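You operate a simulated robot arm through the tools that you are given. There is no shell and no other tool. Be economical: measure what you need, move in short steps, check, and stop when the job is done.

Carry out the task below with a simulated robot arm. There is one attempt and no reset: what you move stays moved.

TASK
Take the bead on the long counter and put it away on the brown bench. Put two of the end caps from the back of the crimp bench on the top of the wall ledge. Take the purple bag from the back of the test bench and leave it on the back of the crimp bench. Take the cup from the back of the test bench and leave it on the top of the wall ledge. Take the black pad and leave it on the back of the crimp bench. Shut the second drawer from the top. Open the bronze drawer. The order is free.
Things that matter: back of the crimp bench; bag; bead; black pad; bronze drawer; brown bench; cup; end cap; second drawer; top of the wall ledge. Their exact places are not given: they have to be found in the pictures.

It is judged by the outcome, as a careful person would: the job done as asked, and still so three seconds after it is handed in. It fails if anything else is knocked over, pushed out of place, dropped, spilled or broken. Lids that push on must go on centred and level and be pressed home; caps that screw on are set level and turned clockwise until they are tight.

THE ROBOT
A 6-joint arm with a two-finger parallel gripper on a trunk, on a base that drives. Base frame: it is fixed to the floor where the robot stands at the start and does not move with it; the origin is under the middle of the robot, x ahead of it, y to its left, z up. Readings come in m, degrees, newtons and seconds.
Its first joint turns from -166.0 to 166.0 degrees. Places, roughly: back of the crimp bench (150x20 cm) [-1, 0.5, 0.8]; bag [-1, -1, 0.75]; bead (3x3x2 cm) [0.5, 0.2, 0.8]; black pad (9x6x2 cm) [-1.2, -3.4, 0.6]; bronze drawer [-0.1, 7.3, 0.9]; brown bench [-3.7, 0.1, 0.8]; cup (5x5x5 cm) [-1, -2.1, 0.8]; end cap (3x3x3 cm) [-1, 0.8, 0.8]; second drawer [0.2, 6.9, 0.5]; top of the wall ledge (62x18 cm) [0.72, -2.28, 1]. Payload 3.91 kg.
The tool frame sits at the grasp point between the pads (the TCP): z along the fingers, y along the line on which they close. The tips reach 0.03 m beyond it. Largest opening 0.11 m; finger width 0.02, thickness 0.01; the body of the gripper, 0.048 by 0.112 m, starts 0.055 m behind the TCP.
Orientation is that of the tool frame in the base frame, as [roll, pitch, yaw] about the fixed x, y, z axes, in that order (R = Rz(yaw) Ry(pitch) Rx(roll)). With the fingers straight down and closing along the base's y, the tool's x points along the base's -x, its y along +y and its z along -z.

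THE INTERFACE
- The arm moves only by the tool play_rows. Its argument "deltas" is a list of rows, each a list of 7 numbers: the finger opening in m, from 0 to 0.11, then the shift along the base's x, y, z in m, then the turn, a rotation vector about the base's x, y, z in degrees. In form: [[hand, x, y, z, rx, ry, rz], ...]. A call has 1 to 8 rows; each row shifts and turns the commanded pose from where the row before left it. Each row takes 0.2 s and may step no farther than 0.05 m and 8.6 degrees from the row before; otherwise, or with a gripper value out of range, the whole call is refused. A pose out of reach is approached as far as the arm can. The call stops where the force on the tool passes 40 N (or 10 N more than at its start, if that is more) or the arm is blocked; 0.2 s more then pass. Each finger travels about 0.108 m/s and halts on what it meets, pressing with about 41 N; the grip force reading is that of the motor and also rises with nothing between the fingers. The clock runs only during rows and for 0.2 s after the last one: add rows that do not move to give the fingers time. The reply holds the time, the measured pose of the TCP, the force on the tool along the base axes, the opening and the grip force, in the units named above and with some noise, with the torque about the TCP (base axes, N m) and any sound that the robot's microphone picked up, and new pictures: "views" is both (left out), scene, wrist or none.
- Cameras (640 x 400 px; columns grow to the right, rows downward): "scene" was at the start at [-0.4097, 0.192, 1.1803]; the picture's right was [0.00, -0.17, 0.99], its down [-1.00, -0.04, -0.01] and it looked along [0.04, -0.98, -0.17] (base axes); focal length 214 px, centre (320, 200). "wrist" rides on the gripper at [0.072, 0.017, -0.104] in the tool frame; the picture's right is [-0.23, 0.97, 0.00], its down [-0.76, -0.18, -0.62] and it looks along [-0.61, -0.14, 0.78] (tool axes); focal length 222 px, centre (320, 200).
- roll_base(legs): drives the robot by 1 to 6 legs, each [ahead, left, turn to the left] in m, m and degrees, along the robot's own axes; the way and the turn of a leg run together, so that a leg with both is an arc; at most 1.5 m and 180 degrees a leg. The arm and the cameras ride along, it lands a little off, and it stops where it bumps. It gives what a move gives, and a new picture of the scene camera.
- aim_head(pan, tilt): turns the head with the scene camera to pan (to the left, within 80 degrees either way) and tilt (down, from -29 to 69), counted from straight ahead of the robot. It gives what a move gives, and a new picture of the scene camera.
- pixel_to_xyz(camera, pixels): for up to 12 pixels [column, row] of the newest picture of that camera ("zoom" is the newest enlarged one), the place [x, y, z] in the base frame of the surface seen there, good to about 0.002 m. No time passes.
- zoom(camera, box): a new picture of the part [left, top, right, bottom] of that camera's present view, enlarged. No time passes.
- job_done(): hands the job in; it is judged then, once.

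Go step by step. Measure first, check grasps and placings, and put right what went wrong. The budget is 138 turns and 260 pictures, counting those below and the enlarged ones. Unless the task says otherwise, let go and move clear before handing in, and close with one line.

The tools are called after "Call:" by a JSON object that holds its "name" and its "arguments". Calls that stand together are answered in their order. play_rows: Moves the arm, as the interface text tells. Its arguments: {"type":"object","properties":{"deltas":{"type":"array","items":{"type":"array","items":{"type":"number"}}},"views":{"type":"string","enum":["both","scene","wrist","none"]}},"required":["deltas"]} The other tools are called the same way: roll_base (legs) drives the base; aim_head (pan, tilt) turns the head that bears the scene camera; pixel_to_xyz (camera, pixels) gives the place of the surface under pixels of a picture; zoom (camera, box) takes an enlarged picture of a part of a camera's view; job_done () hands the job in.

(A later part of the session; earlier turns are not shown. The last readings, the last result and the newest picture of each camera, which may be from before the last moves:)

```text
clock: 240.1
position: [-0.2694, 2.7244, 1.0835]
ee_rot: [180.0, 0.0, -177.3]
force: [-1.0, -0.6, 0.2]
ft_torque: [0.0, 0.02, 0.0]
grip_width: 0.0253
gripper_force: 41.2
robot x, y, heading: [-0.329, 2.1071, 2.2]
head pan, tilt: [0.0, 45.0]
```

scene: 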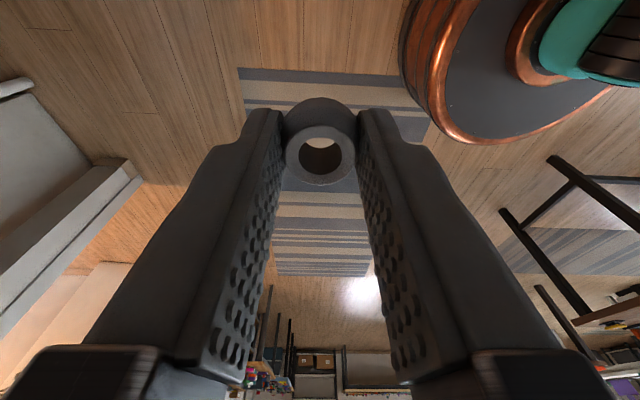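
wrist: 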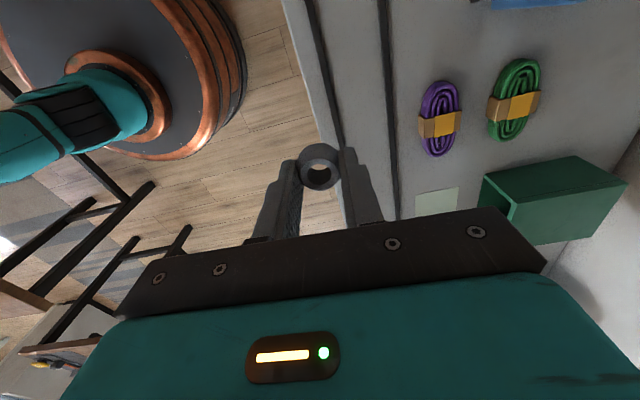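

The rug strip toward -x looks clear; I look with some pan to the side past the crimp bench end.

Call:
{"name": "aim_head", "arguments": {"pan": -35, "tilt": 50}}

Call:
{"name": "pixel_to_xyz", "arguments": {"camera": "scene", "pixels": [[100, 100], [200, 100], [300, 100], [400, 100], [200, 200], [300, 200], [400, 200], [500, 200], [300, 300], [400, 300], [500, 300], [200, 300]]}}

```text
clock: 241.1
position: [-0.2686, 2.7242, 1.0842]
ee_rot: [179.9, 0.0, -177.3]
force: [0.4, -0.2, -0.1]
ft_torque: [-0.03, -0.02, 0.03]
grip_width: 0.0254
gripper_force: 40.8
robot x, y, heading: [-0.334, 2.1043, 2.6]
head pan, tilt: [-35.0, 50.0]
```

scene: 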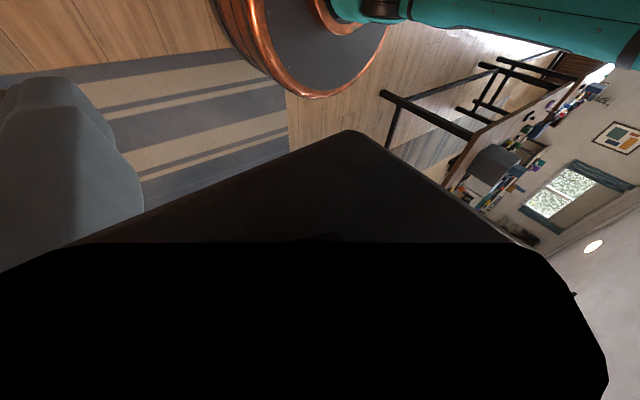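

```text
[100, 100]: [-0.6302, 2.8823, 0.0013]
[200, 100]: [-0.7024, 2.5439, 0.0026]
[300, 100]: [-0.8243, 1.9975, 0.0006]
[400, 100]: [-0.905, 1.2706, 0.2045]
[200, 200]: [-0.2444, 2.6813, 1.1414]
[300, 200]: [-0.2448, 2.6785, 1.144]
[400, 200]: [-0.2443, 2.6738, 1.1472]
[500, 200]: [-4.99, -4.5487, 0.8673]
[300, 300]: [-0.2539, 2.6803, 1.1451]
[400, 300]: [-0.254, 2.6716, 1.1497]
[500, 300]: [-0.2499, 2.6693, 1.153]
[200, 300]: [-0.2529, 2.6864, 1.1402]
```

The gripper blocks that view. Turn 90° so the arm points to -x, then look ahead with pan.

Call:
{"name": "roll_base", "arguments": {"legs": [[0, 0, 88]]}}

Call:
{"name": "aim_head", "arguments": {"pan": 70, "tilt": 15}}

Call:
{"name": "pixel_to_xyz", "arguments": {"camera": "scene", "pixels": [[200, 50], [200, 150], [200, 200], [200, 250], [200, 350], [300, 100], [300, 200], [300, 300], [400, 50], [400, 350], [250, 330], [250, 230]]}}

```text
clock: 245.2
position: [-0.9478, 2.189, 1.083]
ee_rot: [-180.0, 0.0, -89.1]
force: [-0.3, -0.2, 0.3]
ft_torque: [0.01, 0.02, -0.01]
grip_width: 0.0252
gripper_force: 41.3
robot x, y, heading: [-0.3352, 2.1061, 90.5]
head pan, tilt: [-35.0, 50.0]
```

scene: 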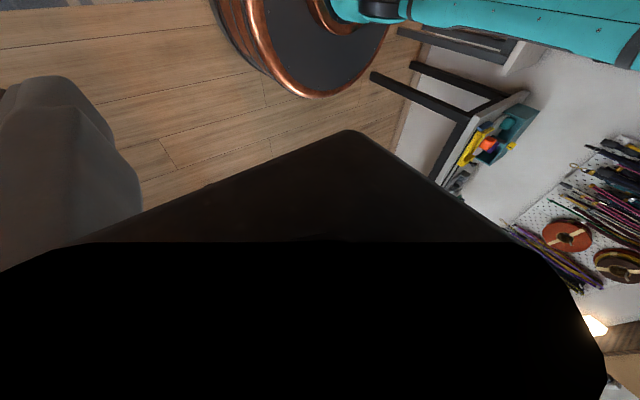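

```text
clock: 247.1
position: [-0.946, 2.1893, 1.083]
ee_rot: [-180.0, 0.1, -89.1]
force: [0.4, 0.1, 0.5]
ft_torque: [-0.01, -0.03, 0.0]
grip_width: 0.0251
gripper_force: 40.3
robot x, y, heading: [-0.334, 2.1086, 90.5]
head pan, tilt: [70.0, 15.0]
```

scene: 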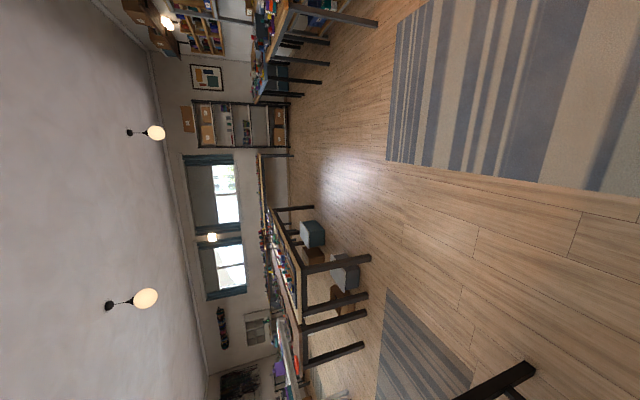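

```text
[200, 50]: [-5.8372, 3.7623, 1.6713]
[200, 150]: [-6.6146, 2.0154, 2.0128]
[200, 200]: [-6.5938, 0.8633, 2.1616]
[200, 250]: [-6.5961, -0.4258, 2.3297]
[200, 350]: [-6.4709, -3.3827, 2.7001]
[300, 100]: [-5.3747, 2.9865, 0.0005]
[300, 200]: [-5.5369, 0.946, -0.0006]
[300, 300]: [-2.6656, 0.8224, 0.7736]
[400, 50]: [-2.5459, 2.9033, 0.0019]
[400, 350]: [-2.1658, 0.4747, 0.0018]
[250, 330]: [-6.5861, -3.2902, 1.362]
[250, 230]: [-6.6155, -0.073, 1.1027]
```

The room opens to x≈-6.6; the tables at (250-310, 200-370) include the brown bench. Zoom and measure.

Call:
{"name": "zoom", "arguments": {"camera": "scene", "box": [220, 140, 400, 400]}}

Call:
{"name": "pixel_to_xyz", "arguments": {"camera": "scene", "pixels": [[302, 265], [302, 320], [295, 290], [285, 270], [275, 240], [298, 350], [368, 258], [367, 297], [313, 207], [262, 180], [290, 155], [345, 270]]}}

```text
1.54 times, centred on (310, 270) of scene
```

zoom: 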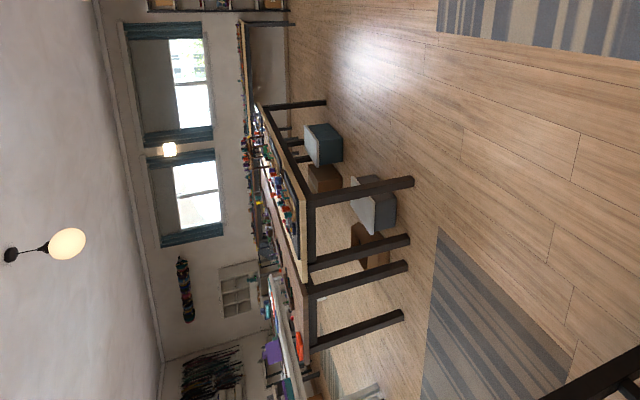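

```text
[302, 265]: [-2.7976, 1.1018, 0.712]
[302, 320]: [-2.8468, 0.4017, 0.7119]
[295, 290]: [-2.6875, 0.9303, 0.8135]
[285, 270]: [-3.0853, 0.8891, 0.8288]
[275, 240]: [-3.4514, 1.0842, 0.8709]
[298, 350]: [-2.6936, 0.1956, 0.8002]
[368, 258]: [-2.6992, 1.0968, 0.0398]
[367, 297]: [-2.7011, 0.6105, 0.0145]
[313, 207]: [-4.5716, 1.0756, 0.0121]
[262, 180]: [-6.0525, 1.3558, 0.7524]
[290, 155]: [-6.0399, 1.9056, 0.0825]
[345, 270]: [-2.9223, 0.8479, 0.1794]
```

Two benches end near x≈-2.69: one at y 0.6–1.1, the next (brown) from y≈0.5 downward. I drive to (-1.95,0.6) for a closer look.

Call:
{"name": "roll_base", "arguments": {"legs": [[0, 1.45, 0], [0, 0.15, 0], [-1.4, 0, 0]]}}

Call:
{"name": "aim_head", "arguments": {"pan": 50, "tilt": 20}}

Call:
{"name": "pixel_to_xyz", "arguments": {"camera": "scene", "pixels": [[300, 100], [300, 200], [400, 200], [300, 300], [400, 300], [400, 100], [350, 150], [350, 250], [250, 200], [250, 300], [350, 350], [450, 250]]}}

```text
clock: 261.9
position: [-2.5376, 0.7677, 1.0827]
ee_rot: [-179.8, 0.0, -90.1]
force: [0.4, -0.5, -0.4]
ft_torque: [0.02, -0.04, -0.03]
grip_width: 0.022
gripper_force: 40.8
robot x, y, heading: [-1.9205, 0.6762, 89.8]
head pan, tilt: [70.0, 15.0]
```

scene: 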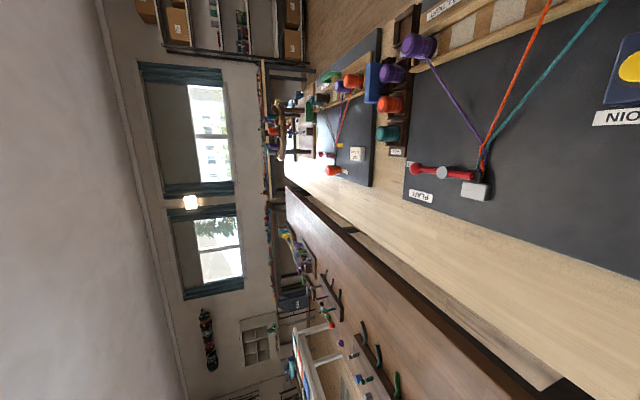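

```text
clock: 262.7
position: [-2.5377, 0.7679, 1.0825]
ee_rot: [180.0, 0.0, -90.1]
force: [0.2, -0.3, -0.2]
ft_torque: [-0.03, -0.01, -0.03]
grip_width: 0.0219
gripper_force: 41.5
robot x, y, heading: [-1.9271, 0.674, 89.7]
head pan, tilt: [50.0, 20.0]
```

scene: 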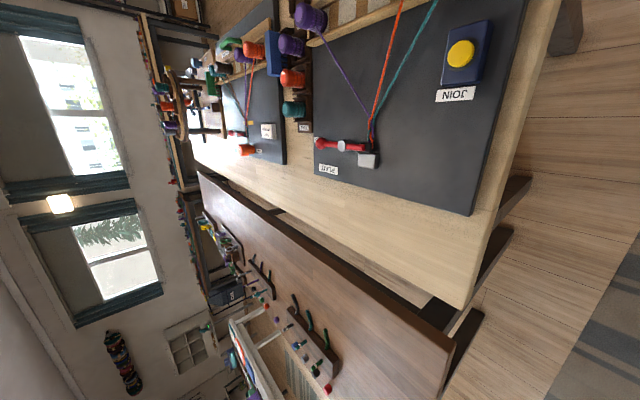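

```text
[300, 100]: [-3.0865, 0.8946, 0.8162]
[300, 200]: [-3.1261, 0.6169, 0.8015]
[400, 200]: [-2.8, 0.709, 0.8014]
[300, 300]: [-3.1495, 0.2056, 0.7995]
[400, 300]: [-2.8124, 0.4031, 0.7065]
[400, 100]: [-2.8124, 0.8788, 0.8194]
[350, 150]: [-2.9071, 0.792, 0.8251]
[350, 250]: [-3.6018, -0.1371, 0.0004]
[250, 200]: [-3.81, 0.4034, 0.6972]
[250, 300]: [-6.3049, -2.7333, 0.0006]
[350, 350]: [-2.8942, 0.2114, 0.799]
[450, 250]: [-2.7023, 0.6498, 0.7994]
```

The grip width shrank from 0.0254 to 0.022 — the bead may have slipped; check with the wrist camera.

Call:
{"name": "zoom", "arguments": {"camera": "wrist", "box": [220, 100, 420, 230]}}

Call:
{"name": "pixel_to_xyz", "arguments": {"camera": "scene", "pixels": [[440, 335], [420, 395], [330, 310], [380, 370], [325, 375], [330, 290], [320, 340]]}}

```text
3.08 times, centred on (320, 165) of wrist
```

zoom: 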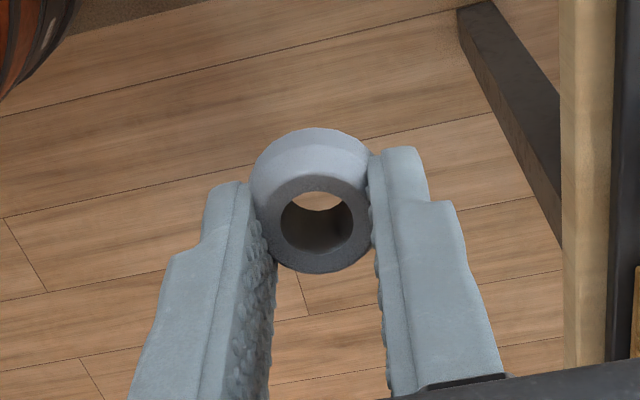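

```text
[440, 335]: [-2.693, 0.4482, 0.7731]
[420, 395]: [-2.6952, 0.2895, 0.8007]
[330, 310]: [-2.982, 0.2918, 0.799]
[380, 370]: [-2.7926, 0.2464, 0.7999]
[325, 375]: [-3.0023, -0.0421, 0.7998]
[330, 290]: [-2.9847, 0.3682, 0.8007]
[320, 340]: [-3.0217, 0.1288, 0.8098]
```

The bead has crept toward the finger edges but is still held. I move by arm only, gently, to the brown bench end at about (-2.77,0.29).

Call:
{"name": "play_rows", "arguments": {"deltas": [[0, -0.0214, -0.0435, 0, 0, 0, 0], [0, -0.0214, -0.0435, 0, 0, 0, 0], [0, -0.0214, -0.0435, 0, 0, 0, 0], [0, -0.0214, -0.0435, 0, 0, 0, 0], [0, -0.0214, -0.0435, 0, 0, 0, 0], [0, -0.0214, -0.0435, 0, 0, 0, 0], [0, -0.0214, -0.0435, 0, 0, 0, 0], [0, -0.0214, -0.0435, 0, 0, 0, 0]], "views": "none"}}

Call:
{"name": "play_rows", "arguments": {"deltas": [[0, -0.0214, -0.0435, 0, 0, 0, 0], [0, -0.0214, -0.0435, 0, 0, 0, 0], [0, -0.0214, -0.0435, 0, 0, 0, 0], [0, 0, 0, -0.05, 0, 0, 0], [0, 0, 0, -0.05, 0, 0, 0], [0, 0, 0, -0.05, 0, 0, 0], [0, 0, 0, -0.05, 0, 0, 0], [0, 0, 0, -0.03, 0, 0, 0]], "views": "both"}}

```text
clock: 264.5
position: [-2.7081, 0.4246, 1.0827]
ee_rot: [179.9, -0.1, -90.1]
force: [0.5, 0.9, 1.5]
ft_torque: [-0.08, 0.04, 0.02]
grip_width: 0.0219
gripper_force: 40.4
robot x, y, heading: [-1.9251, 0.677, 89.6]
head pan, tilt: [50.0, 20.0]
```

```text
clock: 266.3
position: [-2.7647, 0.2936, 0.8443]
ee_rot: [180.0, 0.0, -90.1]
force: [-0.5, 0.3, -0.4]
ft_torque: [-0.02, 0.0, 0.02]
grip_width: 0.0212
gripper_force: 41.2
out of reach, approached as far as the arm can: row 3
robot x, y, heading: [-1.9239, 0.6751, 89.6]
head pan, tilt: [50.0, 20.0]
```

scene: 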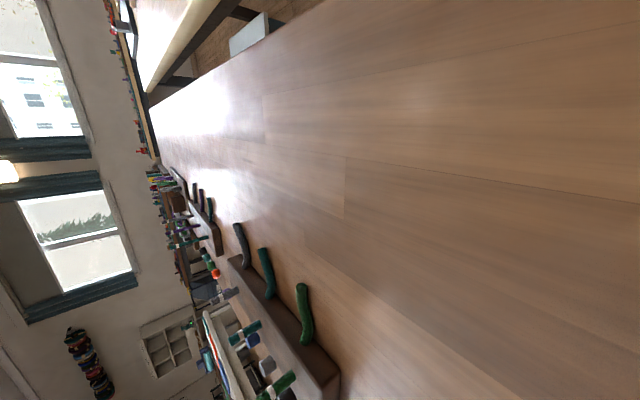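
wrist: 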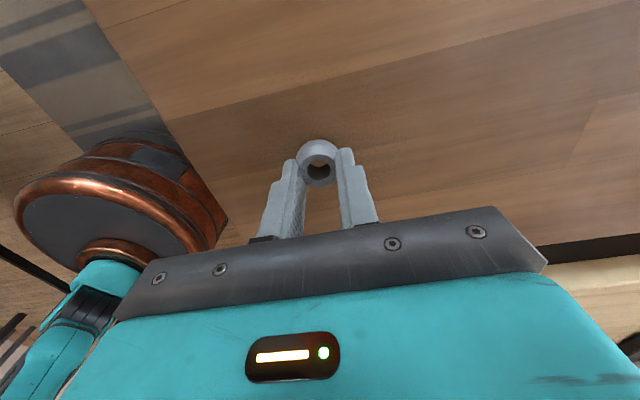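

The bead is about 1 cm above the brown top. Lower to contact and release.

Call:
{"name": "play_rows", "arguments": {"deltas": [[0, 0, 0, -0.008, 0, 0, 0], [0, 0, 0, -0.004, 0, 0, 0], [0, 0, 0, -0.001, 0, 0, 0], [0, 0, 0, 0, 0, 0, 0]], "views": "wrist"}}

Call:
{"name": "zoom", "arguments": {"camera": "wrist", "box": [240, 100, 400, 200]}}

```text
clock: 267.3
position: [-2.7631, 0.2941, 0.8332]
ee_rot: [179.8, -0.1, -90.1]
force: [-3.8, 0.2, 12.1]
ft_torque: [-0.08, 0.26, -0.02]
grip_width: 0.0213
gripper_force: 40.9
robot x, y, heading: [-1.9256, 0.6756, 89.6]
head pan, tilt: [50.0, 20.0]
```

wrist: 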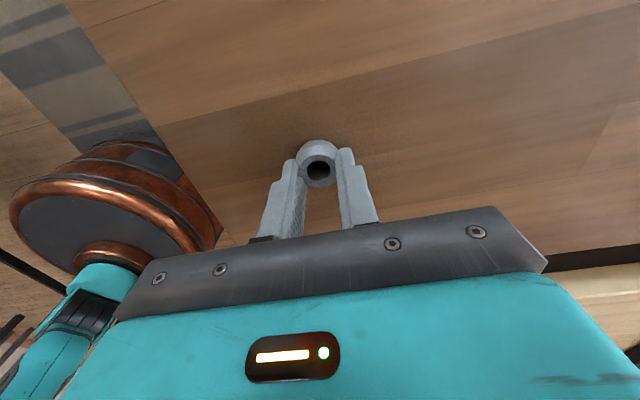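

```text
4.00 times, centred on (320, 150) of wrist
```

zoom: 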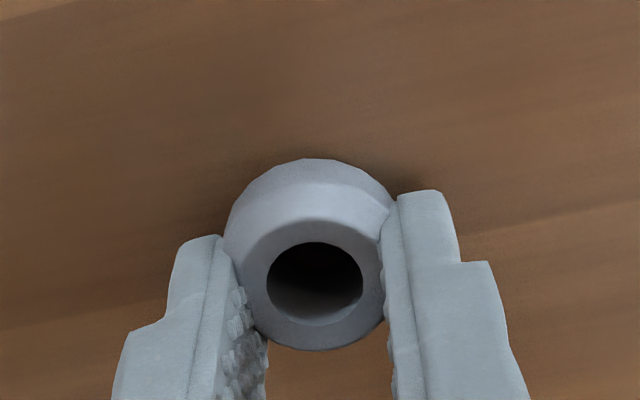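

Contact felt (12 N), bead flat on the bench. Ease and open, rise.

Call:
{"name": "play_rows", "arguments": {"deltas": [[0, 0, 0, 0.001, 0, 0, 0], [0.03, 0, 0, 0, 0, 0, 0], [0.05, 0, 0, 0, 0, 0, 0], [0.05, 0, 0, 0, 0, 0, 0], [0.05, 0, 0, 0.04, 0, 0, 0], [0.05, 0, 0, 0.05, 0, 0, 0], [0.05, 0, 0, 0.05, 0, 0, 0], [0.05, 0, 0, 0.05, 0, 0, 0]], "views": "wrist"}}

Call:
{"name": "play_rows", "arguments": {"deltas": [[0.05, 0.02, 0.045, 0, 0, 0, 0], [0.05, 0.02, 0.045, 0, 0, 0, 0], [0.05, 0.02, 0.045, 0, 0, 0, 0], [0.05, 0.02, 0.045, 0, 0, 0, 0], [0.05, 0.02, 0.045, 0, 0, 0, 0], [0.05, 0.02, 0.045, 0, 0, 0, 0], [0.05, 0.02, 0.045, 0, 0, 0, 0], [0.05, 0.02, 0.045, 0, 0, 0, 0]], "views": "scene"}}

```text
clock: 269.1
position: [-2.7657, 0.2941, 1.0217]
ee_rot: [-180.0, 0.1, -90.2]
force: [0.3, 0.2, 0.2]
ft_torque: [0.03, 0.02, 0.0]
grip_width: 0.0502
gripper_force: 0.0
robot x, y, heading: [-1.9223, 0.6762, 89.6]
head pan, tilt: [50.0, 20.0]
```

wrist: 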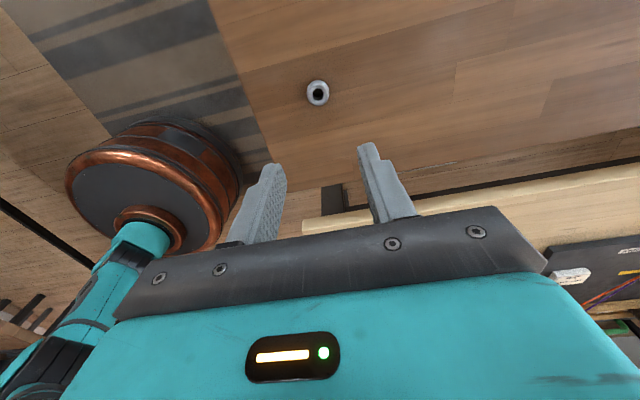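

```text
clock: 270.9
position: [-2.6042, 0.6537, 1.0211]
ee_rot: [-180.0, -0.1, -90.1]
force: [-1.2, 0.0, -0.2]
ft_torque: [0.05, 0.01, 0.02]
grip_width: 0.0501
gripper_force: 0.0
robot x, y, heading: [-1.9237, 0.675, 89.5]
head pan, tilt: [50.0, 20.0]
```

scene: 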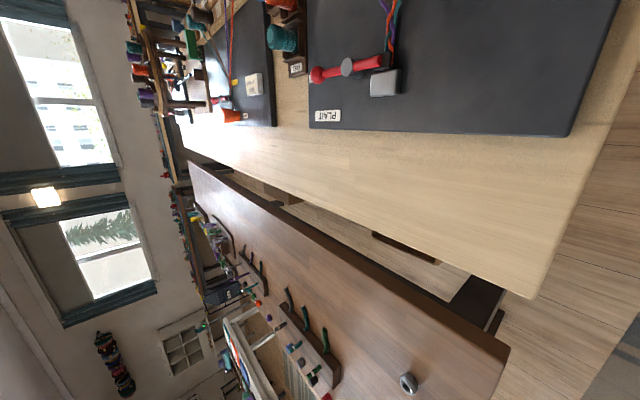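

The bead rests on the brown bench (408,383). Now drive back toward the aisle's north end and look toward +y.

Call:
{"name": "roll_base", "arguments": {"legs": [[1.45, 0, 0], [0, -1.45, 0], [0, 0, -88]]}}

Call:
{"name": "aim_head", "arguments": {"pan": 70, "tilt": 15}}

Call:
{"name": "pixel_to_xyz", "arguments": {"camera": "scene", "pixels": [[320, 60], [320, 110], [320, 150], [320, 200], [320, 240], [320, 280], [320, 330], [400, 100], [400, 200], [400, 300], [250, 200], [250, 260]]}}

```text
clock: 288.7
position: [-0.5664, 2.8579, 1.0211]
ee_rot: [-180.0, 0.1, -174.8]
force: [0.7, -0.3, -0.4]
ft_torque: [0.01, 0.0, 0.01]
grip_width: 0.0501
gripper_force: 0.1
robot x, y, heading: [-0.4821, 2.1829, 4.8]
head pan, tilt: [50.0, 20.0]
```

scene: 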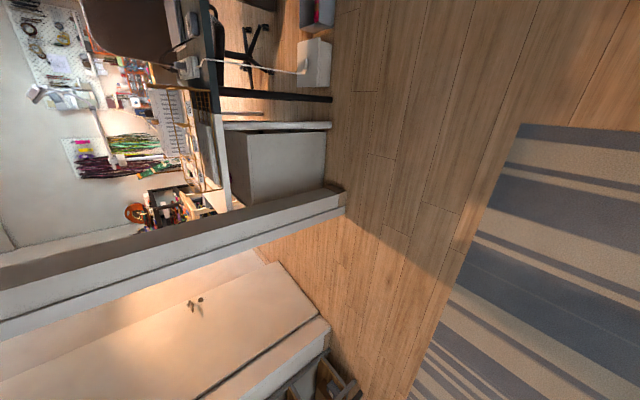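

```text
clock: 289.5
position: [-0.5659, 2.8553, 1.0209]
ee_rot: [-180.0, 0.0, -174.8]
force: [-0.1, -0.6, -0.2]
ft_torque: [0.02, 0.01, 0.0]
grip_width: 0.05
gripper_force: 0.1
robot x, y, heading: [-0.4846, 2.1857, 4.7]
head pan, tilt: [70.0, 15.0]
```

scene: 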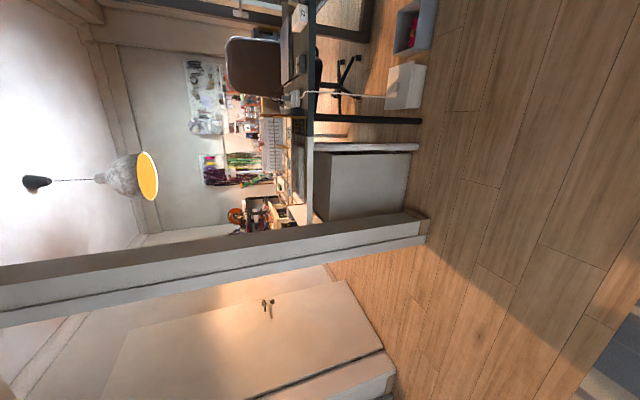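

```text
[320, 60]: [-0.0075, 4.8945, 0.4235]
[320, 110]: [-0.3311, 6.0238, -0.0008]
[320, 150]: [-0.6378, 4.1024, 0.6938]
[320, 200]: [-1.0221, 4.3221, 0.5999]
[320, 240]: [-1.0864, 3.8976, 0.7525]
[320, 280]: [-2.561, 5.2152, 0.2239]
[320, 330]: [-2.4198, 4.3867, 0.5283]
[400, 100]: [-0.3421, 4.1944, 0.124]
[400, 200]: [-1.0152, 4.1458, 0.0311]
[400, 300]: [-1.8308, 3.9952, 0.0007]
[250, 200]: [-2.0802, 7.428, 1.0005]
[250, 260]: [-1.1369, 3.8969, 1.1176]
```

A partition at y≈3.9 has a post at x≈-1.07; the right opening is blocked by a desk, the left opening (x -1.1…-2.2) seems free. Move there and look.

Call:
{"name": "roll_base", "arguments": {"legs": [[-1.05, 0, -4.7], [0, 0.75, 0]]}}

Call:
{"name": "pixel_to_xyz", "arguments": {"camera": "scene", "pixels": [[320, 20], [320, 60], [320, 110], [320, 150], [320, 200], [320, 240], [320, 280], [320, 330], [400, 30], [400, 100], [400, 200], [400, 300]]}}

```text
clock: 298.5
position: [-1.5247, 3.5628, 1.0211]
ee_rot: [180.0, 0.0, 179.0]
force: [-0.2, 0.0, -0.2]
ft_torque: [0.02, 0.03, -0.01]
grip_width: 0.0505
gripper_force: 0.1
robot x, y, heading: [-1.516, 2.8843, -1.4]
head pan, tilt: [70.0, 15.0]
```

scene: 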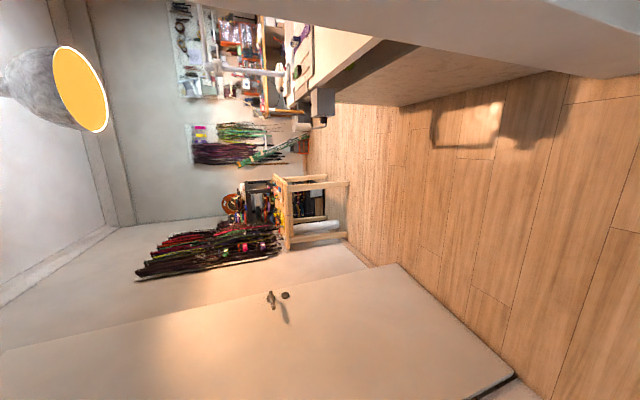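

```text
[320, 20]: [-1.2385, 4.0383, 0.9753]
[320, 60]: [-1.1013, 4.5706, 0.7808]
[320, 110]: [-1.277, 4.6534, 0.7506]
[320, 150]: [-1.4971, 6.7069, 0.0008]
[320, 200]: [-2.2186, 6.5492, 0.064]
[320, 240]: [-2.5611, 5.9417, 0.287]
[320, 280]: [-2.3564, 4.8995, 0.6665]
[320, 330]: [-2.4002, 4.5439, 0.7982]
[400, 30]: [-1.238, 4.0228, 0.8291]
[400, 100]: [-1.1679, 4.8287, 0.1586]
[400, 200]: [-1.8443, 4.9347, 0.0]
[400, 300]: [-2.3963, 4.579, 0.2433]
```

The opening between x≈-1.24 and -2.4 is clear. Drive through to y≈5.4 and look toward +x.

Call:
{"name": "roll_base", "arguments": {"legs": [[-0.27, 0, 1.4], [0, 1.3, 0], [0, 1.15, 0]]}}

Call:
{"name": "aim_head", "arguments": {"pan": 60, "tilt": -25}}

```text
clock: 312.2
position: [-1.7706, 6.0446, 1.021]
ee_rot: [-180.0, -0.1, 179.5]
force: [0.1, -0.2, -0.1]
ft_torque: [0.01, 0.0, 0.0]
grip_width: 0.0502
gripper_force: 0.0
robot x, y, heading: [-1.7535, 5.3685, -0.6]
head pan, tilt: [70.0, 15.0]
```

scene: 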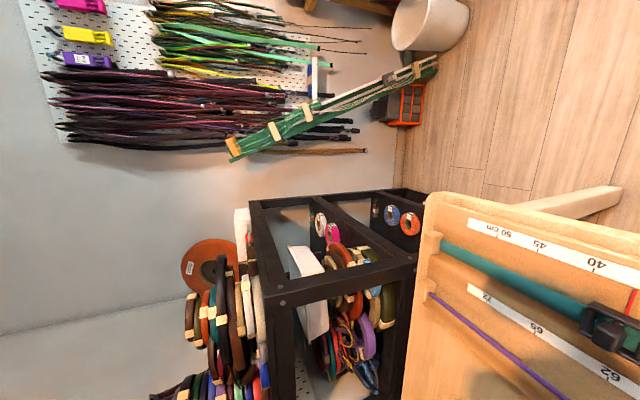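

```text
clock: 313.2
position: [-1.7687, 6.0454, 1.0218]
ee_rot: [-179.9, 0.0, 179.5]
force: [0.1, 0.3, 0.5]
ft_torque: [-0.01, 0.04, 0.02]
grip_width: 0.0499
gripper_force: 0.0
robot x, y, heading: [-1.7514, 5.3656, -0.9]
head pan, tilt: [60.0, -25.0]
```

scene: 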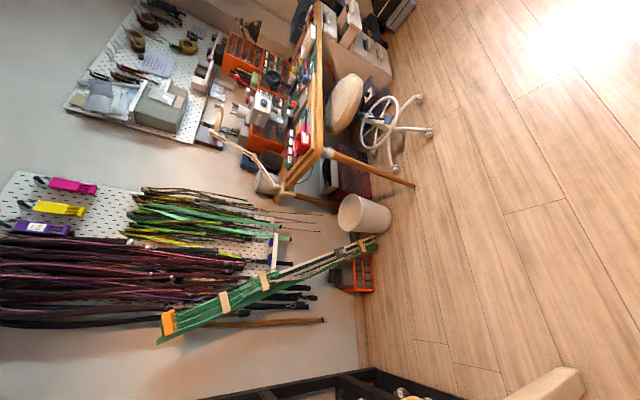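

A work desk with a stool stands along the north wall at +x. Measure distances and turn to face it.

Call:
{"name": "pixel_to_xyz", "arguments": {"camera": "scene", "pixels": [[320, 155], [318, 60], [370, 60], [345, 100], [400, 110], [362, 215], [410, 185], [500, 100], [270, 120], [350, 20], [400, 15], [500, 20]]}}

Call:
{"name": "zoom", "arguments": {"camera": "scene", "box": [200, 0, 440, 200]}}

```text
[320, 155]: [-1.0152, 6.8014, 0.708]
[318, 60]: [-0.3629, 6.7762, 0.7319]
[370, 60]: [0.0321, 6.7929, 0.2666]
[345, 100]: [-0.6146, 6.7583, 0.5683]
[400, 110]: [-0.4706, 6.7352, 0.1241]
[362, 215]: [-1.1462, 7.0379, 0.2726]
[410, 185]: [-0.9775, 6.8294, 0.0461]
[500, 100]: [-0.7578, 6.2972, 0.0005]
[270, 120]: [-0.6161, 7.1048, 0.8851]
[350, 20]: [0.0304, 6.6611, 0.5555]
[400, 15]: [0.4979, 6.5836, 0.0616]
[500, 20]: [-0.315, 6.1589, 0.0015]
```

```text
2.00 times, centred on (320, 100) of scene
```

zoom: 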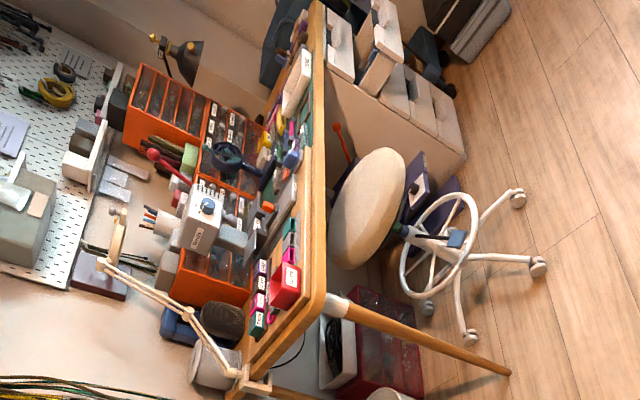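

The white drawer unit at the desk's right end has its second drawer pulled out. Drive ahead to face it at x≈0.1, y≈5.65.

Call:
{"name": "roll_base", "arguments": {"legs": [[1.3, 0.15, 0.9], [0.55, 0.1, 0]]}}

Call:
{"name": "aim_head", "arguments": {"pan": 50, "tilt": 0}}

```text
clock: 316.4
position: [-1.291, 6.1016, 1.0206]
ee_rot: [-179.8, 0.0, 175.6]
force: [-0.3, 1.0, -0.1]
ft_torque: [0.0, 0.01, 0.01]
grip_width: 0.0499
gripper_force: 0.1
robot x, y, heading: [-1.3203, 5.4179, -4.7]
head pan, tilt: [60.0, -25.0]
stopped in leg 1: the robot was blocked; the commanded pose is now the measured one
```

scene: 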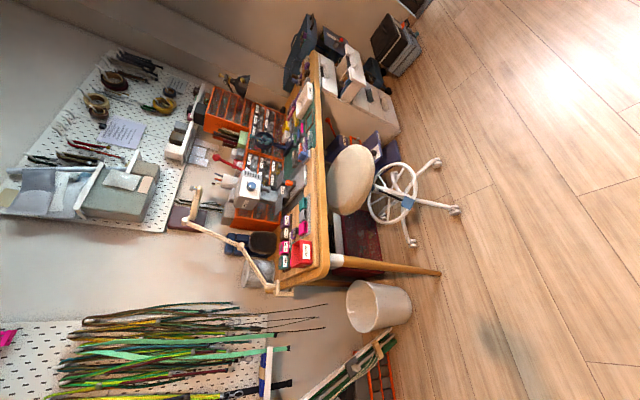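

```text
clock: 317.2
position: [-1.2906, 6.1025, 1.0193]
ee_rot: [-179.9, 0.0, 175.7]
force: [0.4, -0.1, 0.0]
ft_torque: [-0.04, -0.03, 0.03]
grip_width: 0.0502
gripper_force: 0.0
robot x, y, heading: [-1.3201, 5.4217, -4.6]
head pan, tilt: [50.0, 0.0]
```

scene: 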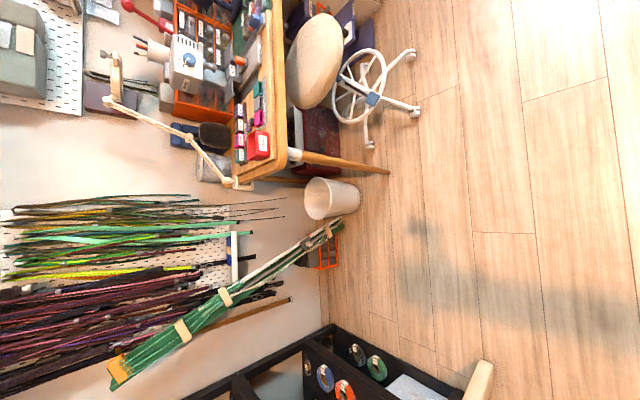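

The base bumped something at +x. Look down ahead of the robot to see what.

Call:
{"name": "aim_head", "arguments": {"pan": -20, "tilt": -29}}

Call:
{"name": "pixel_to_xyz", "arguments": {"camera": "scene", "pixels": [[300, 40], [300, 100], [400, 40], [450, 100], [500, 40], [500, 150], [550, 100], [200, 40]]}}

```text
clock: 318.7
position: [-1.2913, 6.1017, 1.0215]
ee_rot: [-179.9, -0.1, 175.7]
force: [-0.1, -0.3, 0.0]
ft_torque: [0.02, 0.04, 0.01]
grip_width: 0.0502
gripper_force: 0.1
robot x, y, heading: [-1.3232, 5.4219, -4.6]
head pan, tilt: [-20.0, -28.6]
```

scene: 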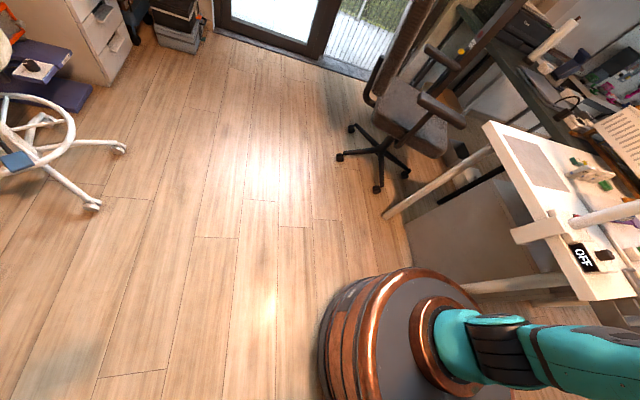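

```text
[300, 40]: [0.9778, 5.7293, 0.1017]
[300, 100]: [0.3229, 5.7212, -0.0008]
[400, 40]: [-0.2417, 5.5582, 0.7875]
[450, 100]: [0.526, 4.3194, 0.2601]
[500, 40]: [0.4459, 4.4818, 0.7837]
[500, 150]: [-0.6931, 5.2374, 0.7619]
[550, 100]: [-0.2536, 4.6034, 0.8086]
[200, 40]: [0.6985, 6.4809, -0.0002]
```

The white-topped table's corner (y≈5.25) blocked me. Shift left to y≈5.85, then go along +x between it and the stool.

Call:
{"name": "roll_base", "arguments": {"legs": [[-0.05, 0.42, 4.6], [1.3, 0, 0]]}}

Call:
{"name": "aim_head", "arguments": {"pan": 45, "tilt": -15}}

```text
clock: 327.3
position: [-0.0983, 6.518, 1.0206]
ee_rot: [-179.8, 0.0, -180.0]
force: [0.2, 1.2, -1.0]
ft_torque: [-0.01, 0.02, -0.02]
grip_width: 0.0497
gripper_force: 0.0
robot x, y, heading: [-0.0755, 5.8385, -0.6]
head pan, tilt: [-20.0, -28.6]
```

scene: 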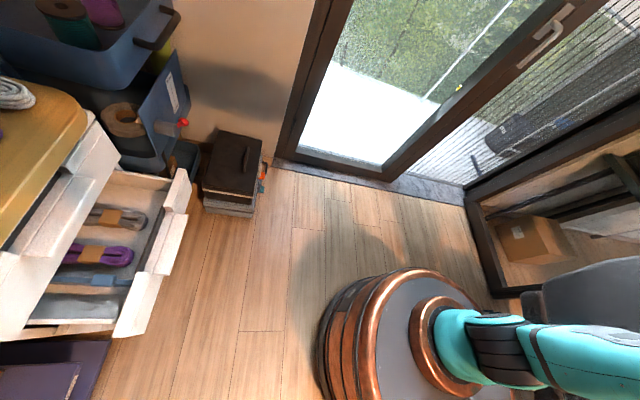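

```text
clock: 328.6
position: [-0.098, 6.5195, 1.0201]
ee_rot: [-179.9, 0.0, -180.0]
force: [-0.6, 0.7, -1.2]
ft_torque: [0.04, 0.02, -0.01]
grip_width: 0.0502
gripper_force: 0.1
robot x, y, heading: [-0.0716, 5.839, -0.3]
head pan, tilt: [45.0, -15.0]
```

scene: 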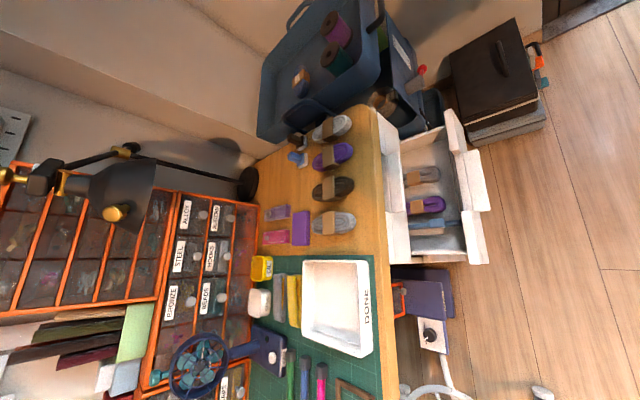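

I see the open second drawer at (470,200) and the small "BRONZE" drawer label at (172,300) with a round knob. Measure both.

Call:
{"name": "zoom", "arguments": {"camera": "scene", "box": [120, 180, 280, 340]}}

Call:
{"name": "pixel_to_xyz", "arguments": {"camera": "scene", "pixels": [[458, 120], [475, 190], [470, 250], [485, 170], [450, 140], [448, 260], [400, 150], [395, 250], [440, 190], [480, 130], [380, 190], [370, 370]]}}

```text
2.50 times, centred on (200, 260) of scene
```

zoom: 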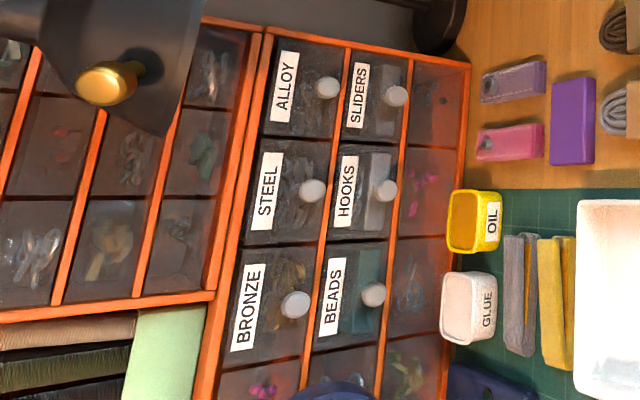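

```text
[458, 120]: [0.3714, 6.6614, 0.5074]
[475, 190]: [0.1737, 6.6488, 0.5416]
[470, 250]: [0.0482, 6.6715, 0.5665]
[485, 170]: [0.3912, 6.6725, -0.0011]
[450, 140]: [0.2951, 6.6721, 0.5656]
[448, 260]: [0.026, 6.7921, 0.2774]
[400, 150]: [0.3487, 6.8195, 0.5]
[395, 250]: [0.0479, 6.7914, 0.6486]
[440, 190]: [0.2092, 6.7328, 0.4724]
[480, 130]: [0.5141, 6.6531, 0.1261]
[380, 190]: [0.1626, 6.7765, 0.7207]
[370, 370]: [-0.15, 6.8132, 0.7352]
```

The second drawer's front is at y≈6.65 vs. the closed face y≈6.79. Now measure the bronze knob and nearby obstacles.

Call:
{"name": "pixel_to_xyz", "arguments": {"camera": "zoom", "pixels": [[294, 305], [250, 306], [375, 295], [310, 190], [328, 88], [385, 190], [105, 85], [300, 340], [430, 320], [265, 330], [335, 395], [170, 240]]}}

Call:
{"name": "pixel_to_xyz", "arguments": {"camera": "scene", "pixels": [[190, 360], [265, 350], [225, 345], [120, 180], [260, 270], [245, 185], [330, 300], [20, 230]]}}

```text
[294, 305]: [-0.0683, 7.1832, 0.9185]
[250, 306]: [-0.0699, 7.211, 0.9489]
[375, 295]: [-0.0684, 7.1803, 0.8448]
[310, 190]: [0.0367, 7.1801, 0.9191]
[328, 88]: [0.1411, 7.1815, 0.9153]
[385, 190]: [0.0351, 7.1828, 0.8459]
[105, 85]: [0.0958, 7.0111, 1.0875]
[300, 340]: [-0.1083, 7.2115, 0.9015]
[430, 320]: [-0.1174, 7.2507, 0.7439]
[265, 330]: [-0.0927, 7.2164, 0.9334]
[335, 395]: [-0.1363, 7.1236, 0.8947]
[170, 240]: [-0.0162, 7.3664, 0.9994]
```

```text
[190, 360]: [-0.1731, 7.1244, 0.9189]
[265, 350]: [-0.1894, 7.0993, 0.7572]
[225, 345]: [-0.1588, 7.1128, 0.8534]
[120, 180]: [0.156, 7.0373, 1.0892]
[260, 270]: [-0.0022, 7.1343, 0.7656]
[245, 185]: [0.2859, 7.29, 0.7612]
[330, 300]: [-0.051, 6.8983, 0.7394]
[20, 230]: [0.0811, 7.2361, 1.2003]
```

Bronze knob at ≈(-0.068,7.185,0.918), drawer face y≈7.213; the magnifier lies at x<-0.13. First shut the second drawer: tilt the tool to point +y with closed fingers, lowering in front of it.

Call:
{"name": "play_rows", "arguments": {"deltas": [[0.0, 0.027, -0.01, -0.02, 8.18, 0, 0], [0.0, 0.027, -0.01, -0.02, 8.18, 0, 0], [0.0, 0.027, -0.01, -0.02, 8.18, 0, 0], [0.0, 0.027, -0.01, -0.02, 8.18, 0, 0], [0.0, 0.027, -0.01, -0.02, 8.18, 0, 0], [0.0, 0.027, -0.01, -0.02, 8.18, 0, 0], [0.0, 0.027, -0.01, -0.02, 8.18, 0, 0], [0.0, 0.027, -0.01, -0.02, 8.18, 0, 0]], "views": "none"}}

Call:
{"name": "play_rows", "arguments": {"deltas": [[0.0, 0.027, -0.01, -0.02, 8.18, 0, 0], [0.0, 0.027, -0.01, -0.02, 8.18, 0, 0], [0.0, 0.027, -0.01, -0.02, 8.18, 0, 0], [0, 0, 0, -0.05, 0, 0, 0], [0, 0, 0, -0.05, 0, 0, 0], [0, 0, 0, 0, 0, 0, 0]], "views": "both"}}

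```text
clock: 330.6
position: [0.1014, 6.4241, 0.8371]
ee_rot: [122.2, 2.3, -173.6]
force: [-0.1, 0.4, 0.2]
ft_torque: [0.01, 0.01, 0.0]
grip_width: 0.0001
gripper_force: 37.9
robot x, y, heading: [-0.0719, 5.8363, -0.3]
head pan, tilt: [45.0, -15.0]
stopped in row 8: the arm was blocked; the commanded pose is now the measured one
```

```text
clock: 332.1
position: [0.1843, 6.3955, 0.6765]
ee_rot: [97.6, 4.8, -175.2]
force: [0.3, 0.8, -0.3]
ft_torque: [-0.01, 0.04, -0.01]
grip_width: 0.0
gripper_force: 37.2
robot x, y, heading: [-0.0745, 5.8391, -0.2]
head pan, tilt: [45.0, -15.0]
```

scene: 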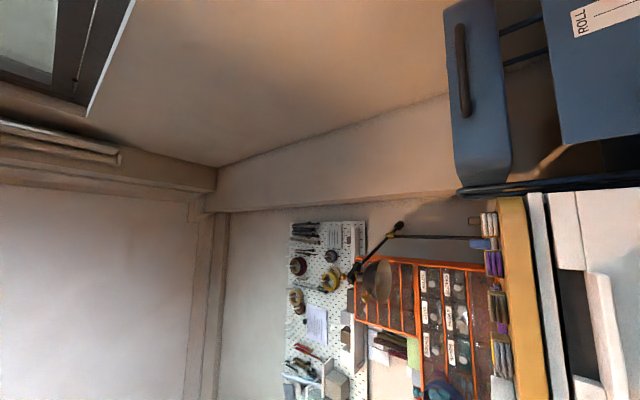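
wrist: 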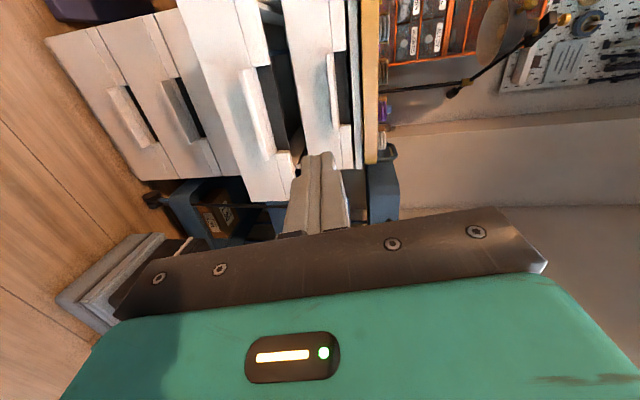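

The tool now points about +y. In the wrist picture (right = up) the second drawer's front spans (180-270, 0-200) with its handle at (262,110). Measure its face.

Call:
{"name": "pixel_to_xyz", "arguments": {"camera": "wrist", "pixels": [[222, 60], [230, 120], [250, 180], [262, 110], [272, 60], [200, 40], [325, 80], [335, 120], [180, 100], [130, 110], [275, 170], [190, 50]]}}

```text
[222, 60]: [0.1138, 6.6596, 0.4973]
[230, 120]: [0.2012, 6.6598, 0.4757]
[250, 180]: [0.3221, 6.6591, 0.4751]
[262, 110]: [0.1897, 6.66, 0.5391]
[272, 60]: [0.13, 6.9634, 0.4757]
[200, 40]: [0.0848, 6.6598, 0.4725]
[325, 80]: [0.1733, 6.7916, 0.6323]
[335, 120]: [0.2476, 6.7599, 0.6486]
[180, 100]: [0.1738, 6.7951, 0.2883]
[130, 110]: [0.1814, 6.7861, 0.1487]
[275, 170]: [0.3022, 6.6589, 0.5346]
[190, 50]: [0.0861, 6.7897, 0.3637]
```

Face of the drawer at y 6.66, z 0.42–0.57. I aim at (0.215, ·, 0.475), below the handle, level the tool and approach.

Call:
{"name": "play_rows", "arguments": {"deltas": [[0, 0.007, 0, -0.045, 3.5, 0, 0], [0, 0.007, 0, -0.045, 3.5, 0, 0], [0, 0.007, 0, -0.045, 0, 0, 0], [0, 0.007, 0, -0.045, 0, 0, 0], [0, 0, 0, -0.022, 0, 0, 0], [0, 0, 0.04, 0, 0, 0, 0], [0, 0, 0.04, 0, 0, 0, 0], [0, 0, 0.04, 0, 0, 0, 0]], "views": "wrist"}}

```text
clock: 333.9
position: [0.2114, 6.5157, 0.4739]
ee_rot: [90.5, 5.3, -175.9]
force: [-0.3, -0.2, 0.2]
ft_torque: [0.0, -0.01, 0.02]
grip_width: 0.0001
gripper_force: 38.1
robot x, y, heading: [-0.0749, 5.8375, -0.2]
head pan, tilt: [45.0, -15.0]
```

wrist: 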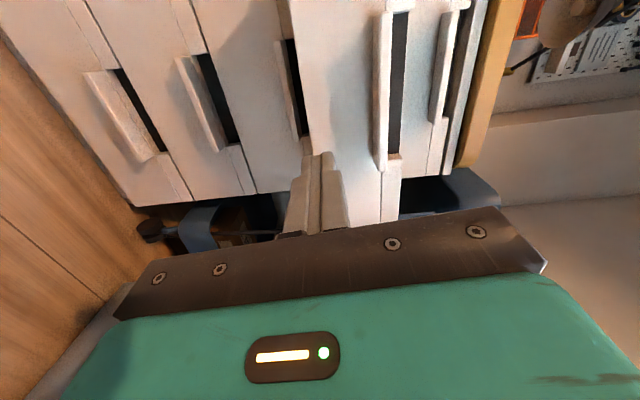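

Fingertips face the second drawer's front. Push in +y.

Call:
{"name": "play_rows", "arguments": {"deltas": [[0, 0, 0.04, 0, 0, 0, 0], [0, 0, 0.04, 0, 0, 0, 0], [0, 0, 0.03, 0, 0, 0, 0], [0, 0, 0.03, 0, 0, 0, 0], [0, 0, 0.03, 0, 0, 0, 0], [0, 0, 0.03, 0, 0, 0, 0], [0, 0, 0.025, 0, 0, 0, 0], [0, 0, 0.015, 0, 0, 0, 0]], "views": "wrist"}}

```text
clock: 335.6
position: [0.2136, 6.7548, 0.4751]
ee_rot: [90.6, 5.3, -175.8]
force: [-0.1, 0.1, -0.1]
ft_torque: [0.01, 0.03, 0.03]
grip_width: 0.0001
gripper_force: 38.1
robot x, y, heading: [-0.0763, 5.8383, -0.2]
head pan, tilt: [45.0, -15.0]
```

wrist: 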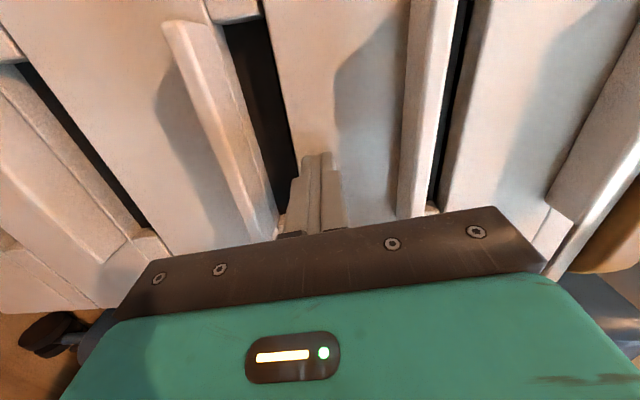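

Force is nil; compare the faces of the first, second and third drawers.

Call:
{"name": "pixel_to_xyz", "arguments": {"camera": "wrist", "pixels": [[370, 60], [360, 120], [380, 190], [300, 60], [510, 70], [520, 130], [120, 80], [150, 150], [430, 80], [210, 90]]}}

```text
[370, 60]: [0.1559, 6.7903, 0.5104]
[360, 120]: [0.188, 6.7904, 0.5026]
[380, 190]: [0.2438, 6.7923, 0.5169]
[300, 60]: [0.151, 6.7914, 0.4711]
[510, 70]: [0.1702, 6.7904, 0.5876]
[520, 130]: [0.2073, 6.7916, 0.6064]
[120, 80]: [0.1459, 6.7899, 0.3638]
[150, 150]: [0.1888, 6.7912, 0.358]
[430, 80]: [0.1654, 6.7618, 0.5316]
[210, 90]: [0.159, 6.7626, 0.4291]
```

All faces are flush at y≈6.791: the drawer is shut. A small final nudge, then back off and rise.

Call:
{"name": "play_rows", "arguments": {"deltas": [[0, 0, 0.006, 0, 0, 0, 0], [0, 0, 0, 0, 0, 0, 0], [0, 0, -0.05, 0, 0, 0, 0], [0, 0, -0.05, 0, 0, 0, 0], [0, 0, -0.05, 0, 0, 0, 0], [0, 0, -0.05, 0, 0, 0, 0], [0, 0, -0.05, 0, 0, 0, 0], [0, 0, -0.05, 0, 0, 0, 0]], "views": "wrist"}}

Call:
{"name": "play_rows", "arguments": {"deltas": [[0, -0.02, 0, 0.045, 0, 0, 0], [0, -0.02, 0, 0.045, 0, 0, 0], [0, -0.02, 0, 0.045, 0, 0, 0], [0, -0.02, 0, 0.045, 0, 0, 0], [0, -0.02, 0, 0.045, 0, 0, 0], [0, -0.02, 0, 0.045, 0, 0, 0], [0, -0.02, 0, 0.045, 0, 0, 0], [0, -0.02, 0, 0.045, 0, 0, 0]], "views": "both"}}

```text
clock: 337.4
position: [0.2131, 6.459, 0.4741]
ee_rot: [90.6, 5.3, -175.7]
force: [-0.1, -0.3, -0.2]
ft_torque: [-0.01, 0.0, -0.02]
grip_width: 0.0001
gripper_force: 37.8
robot x, y, heading: [-0.0738, 5.8405, -0.3]
head pan, tilt: [45.0, -15.0]
```

wrist: 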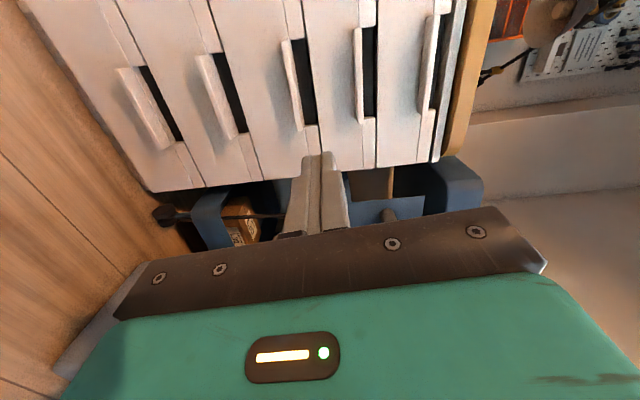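

```text
clock: 339.2
position: [0.0503, 6.4593, 0.8342]
ee_rot: [90.7, 5.4, -175.8]
force: [-0.2, 0.1, -0.8]
ft_torque: [0.04, 0.01, 0.0]
grip_width: 0.0
gripper_force: 37.3
robot x, y, heading: [-0.0801, 5.8363, -0.1]
head pan, tilt: [45.0, -15.0]
```

scene: 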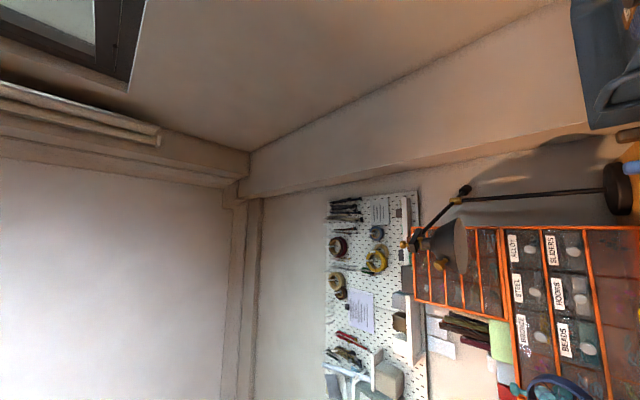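
wrist: 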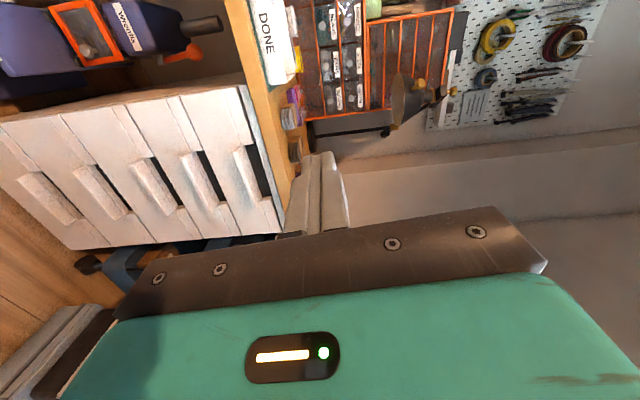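

All five drawers are flush. Level the tool, raise to knob height, then bring the base closer (+0.12 x, +0.40 y).

Call:
{"name": "play_rows", "arguments": {"deltas": [[0.06, -0.04, 0, 0.014, 0, 5.4, -4.2], [0.06, -0.04, 0, 0.014, 0, 0, 0], [0.06, -0.04, 0, 0.014, 0, 0, 0], [0.06, -0.04, 0, 0.014, 0, 0, 0], [0.06, -0.04, 0, 0.014, 0, 0, 0], [0.06, -0.038, 0, 0.014, 0, 0, 0], [0.06, 0, 0, 0, 0, 0, 0]], "views": "none"}}

Call:
{"name": "aim_head", "arguments": {"pan": 0, "tilt": -25}}

```text
clock: 340.9
position: [0.0299, 6.4284, 0.9598]
ee_rot: [90.7, -0.1, -178.5]
force: [-0.7, -0.1, 0.6]
ft_torque: [0.01, 0.01, 0.02]
grip_width: 0.06
gripper_force: 0.1
out of reach, approached as far as the arm can: row 1, 2, 3, 4, 5, 6
robot x, y, heading: [-0.0721, 5.835, -0.2]
head pan, tilt: [45.0, -15.0]
```

```text
clock: 342.0
position: [0.0293, 6.4292, 0.9612]
ee_rot: [90.7, -0.2, -178.4]
force: [-0.4, -0.3, 0.5]
ft_torque: [0.0, 0.02, 0.02]
grip_width: 0.06
gripper_force: 0.1
robot x, y, heading: [-0.0739, 5.84, -0.1]
head pan, tilt: [0.0, -25.0]
```

scene: 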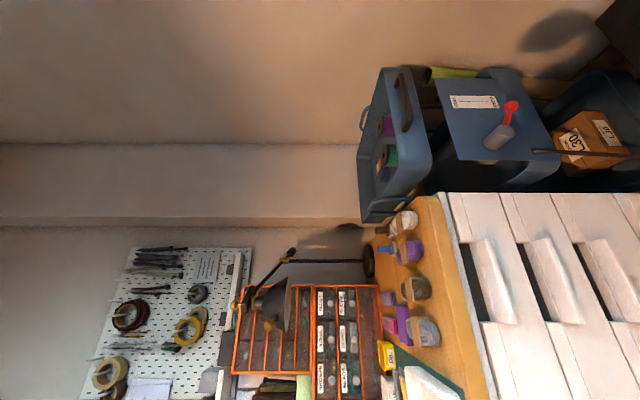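

The level pose seems to run into a wrist-roll limit. I roll the tool back about its axis (ry −16°) and see where it settles.

Call:
{"name": "play_rows", "arguments": {"deltas": [[0.06, 0, 0, 0, 0, -8, 0], [0.06, 0, 0, 0, 0, -8, 0], [0.06, 0, 0, 0, 0, 0, 0], [0.06, 0, 0, 0, 0, 0, 0]], "views": "wrist"}}

```text
clock: 343.0
position: [0.042, 6.4271, 0.9658]
ee_rot: [90.5, 16.0, -179.5]
force: [0.4, 0.6, 0.0]
ft_torque: [0.01, 0.0, 0.01]
grip_width: 0.0597
gripper_force: 0.0
out of reach, approached as far as the arm can: row 1
robot x, y, heading: [-0.0757, 5.8367, -0.1]
head pan, tilt: [0.0, -25.0]
```

wrist: 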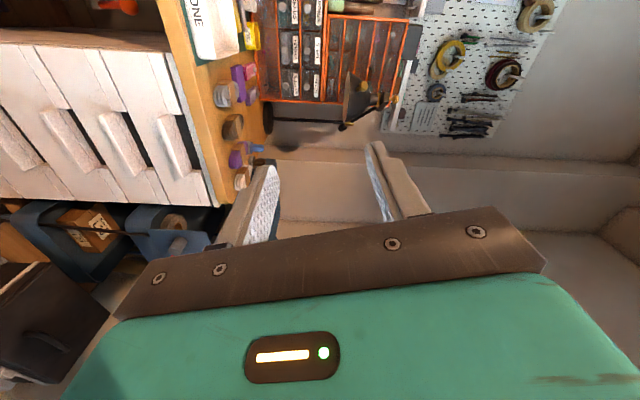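

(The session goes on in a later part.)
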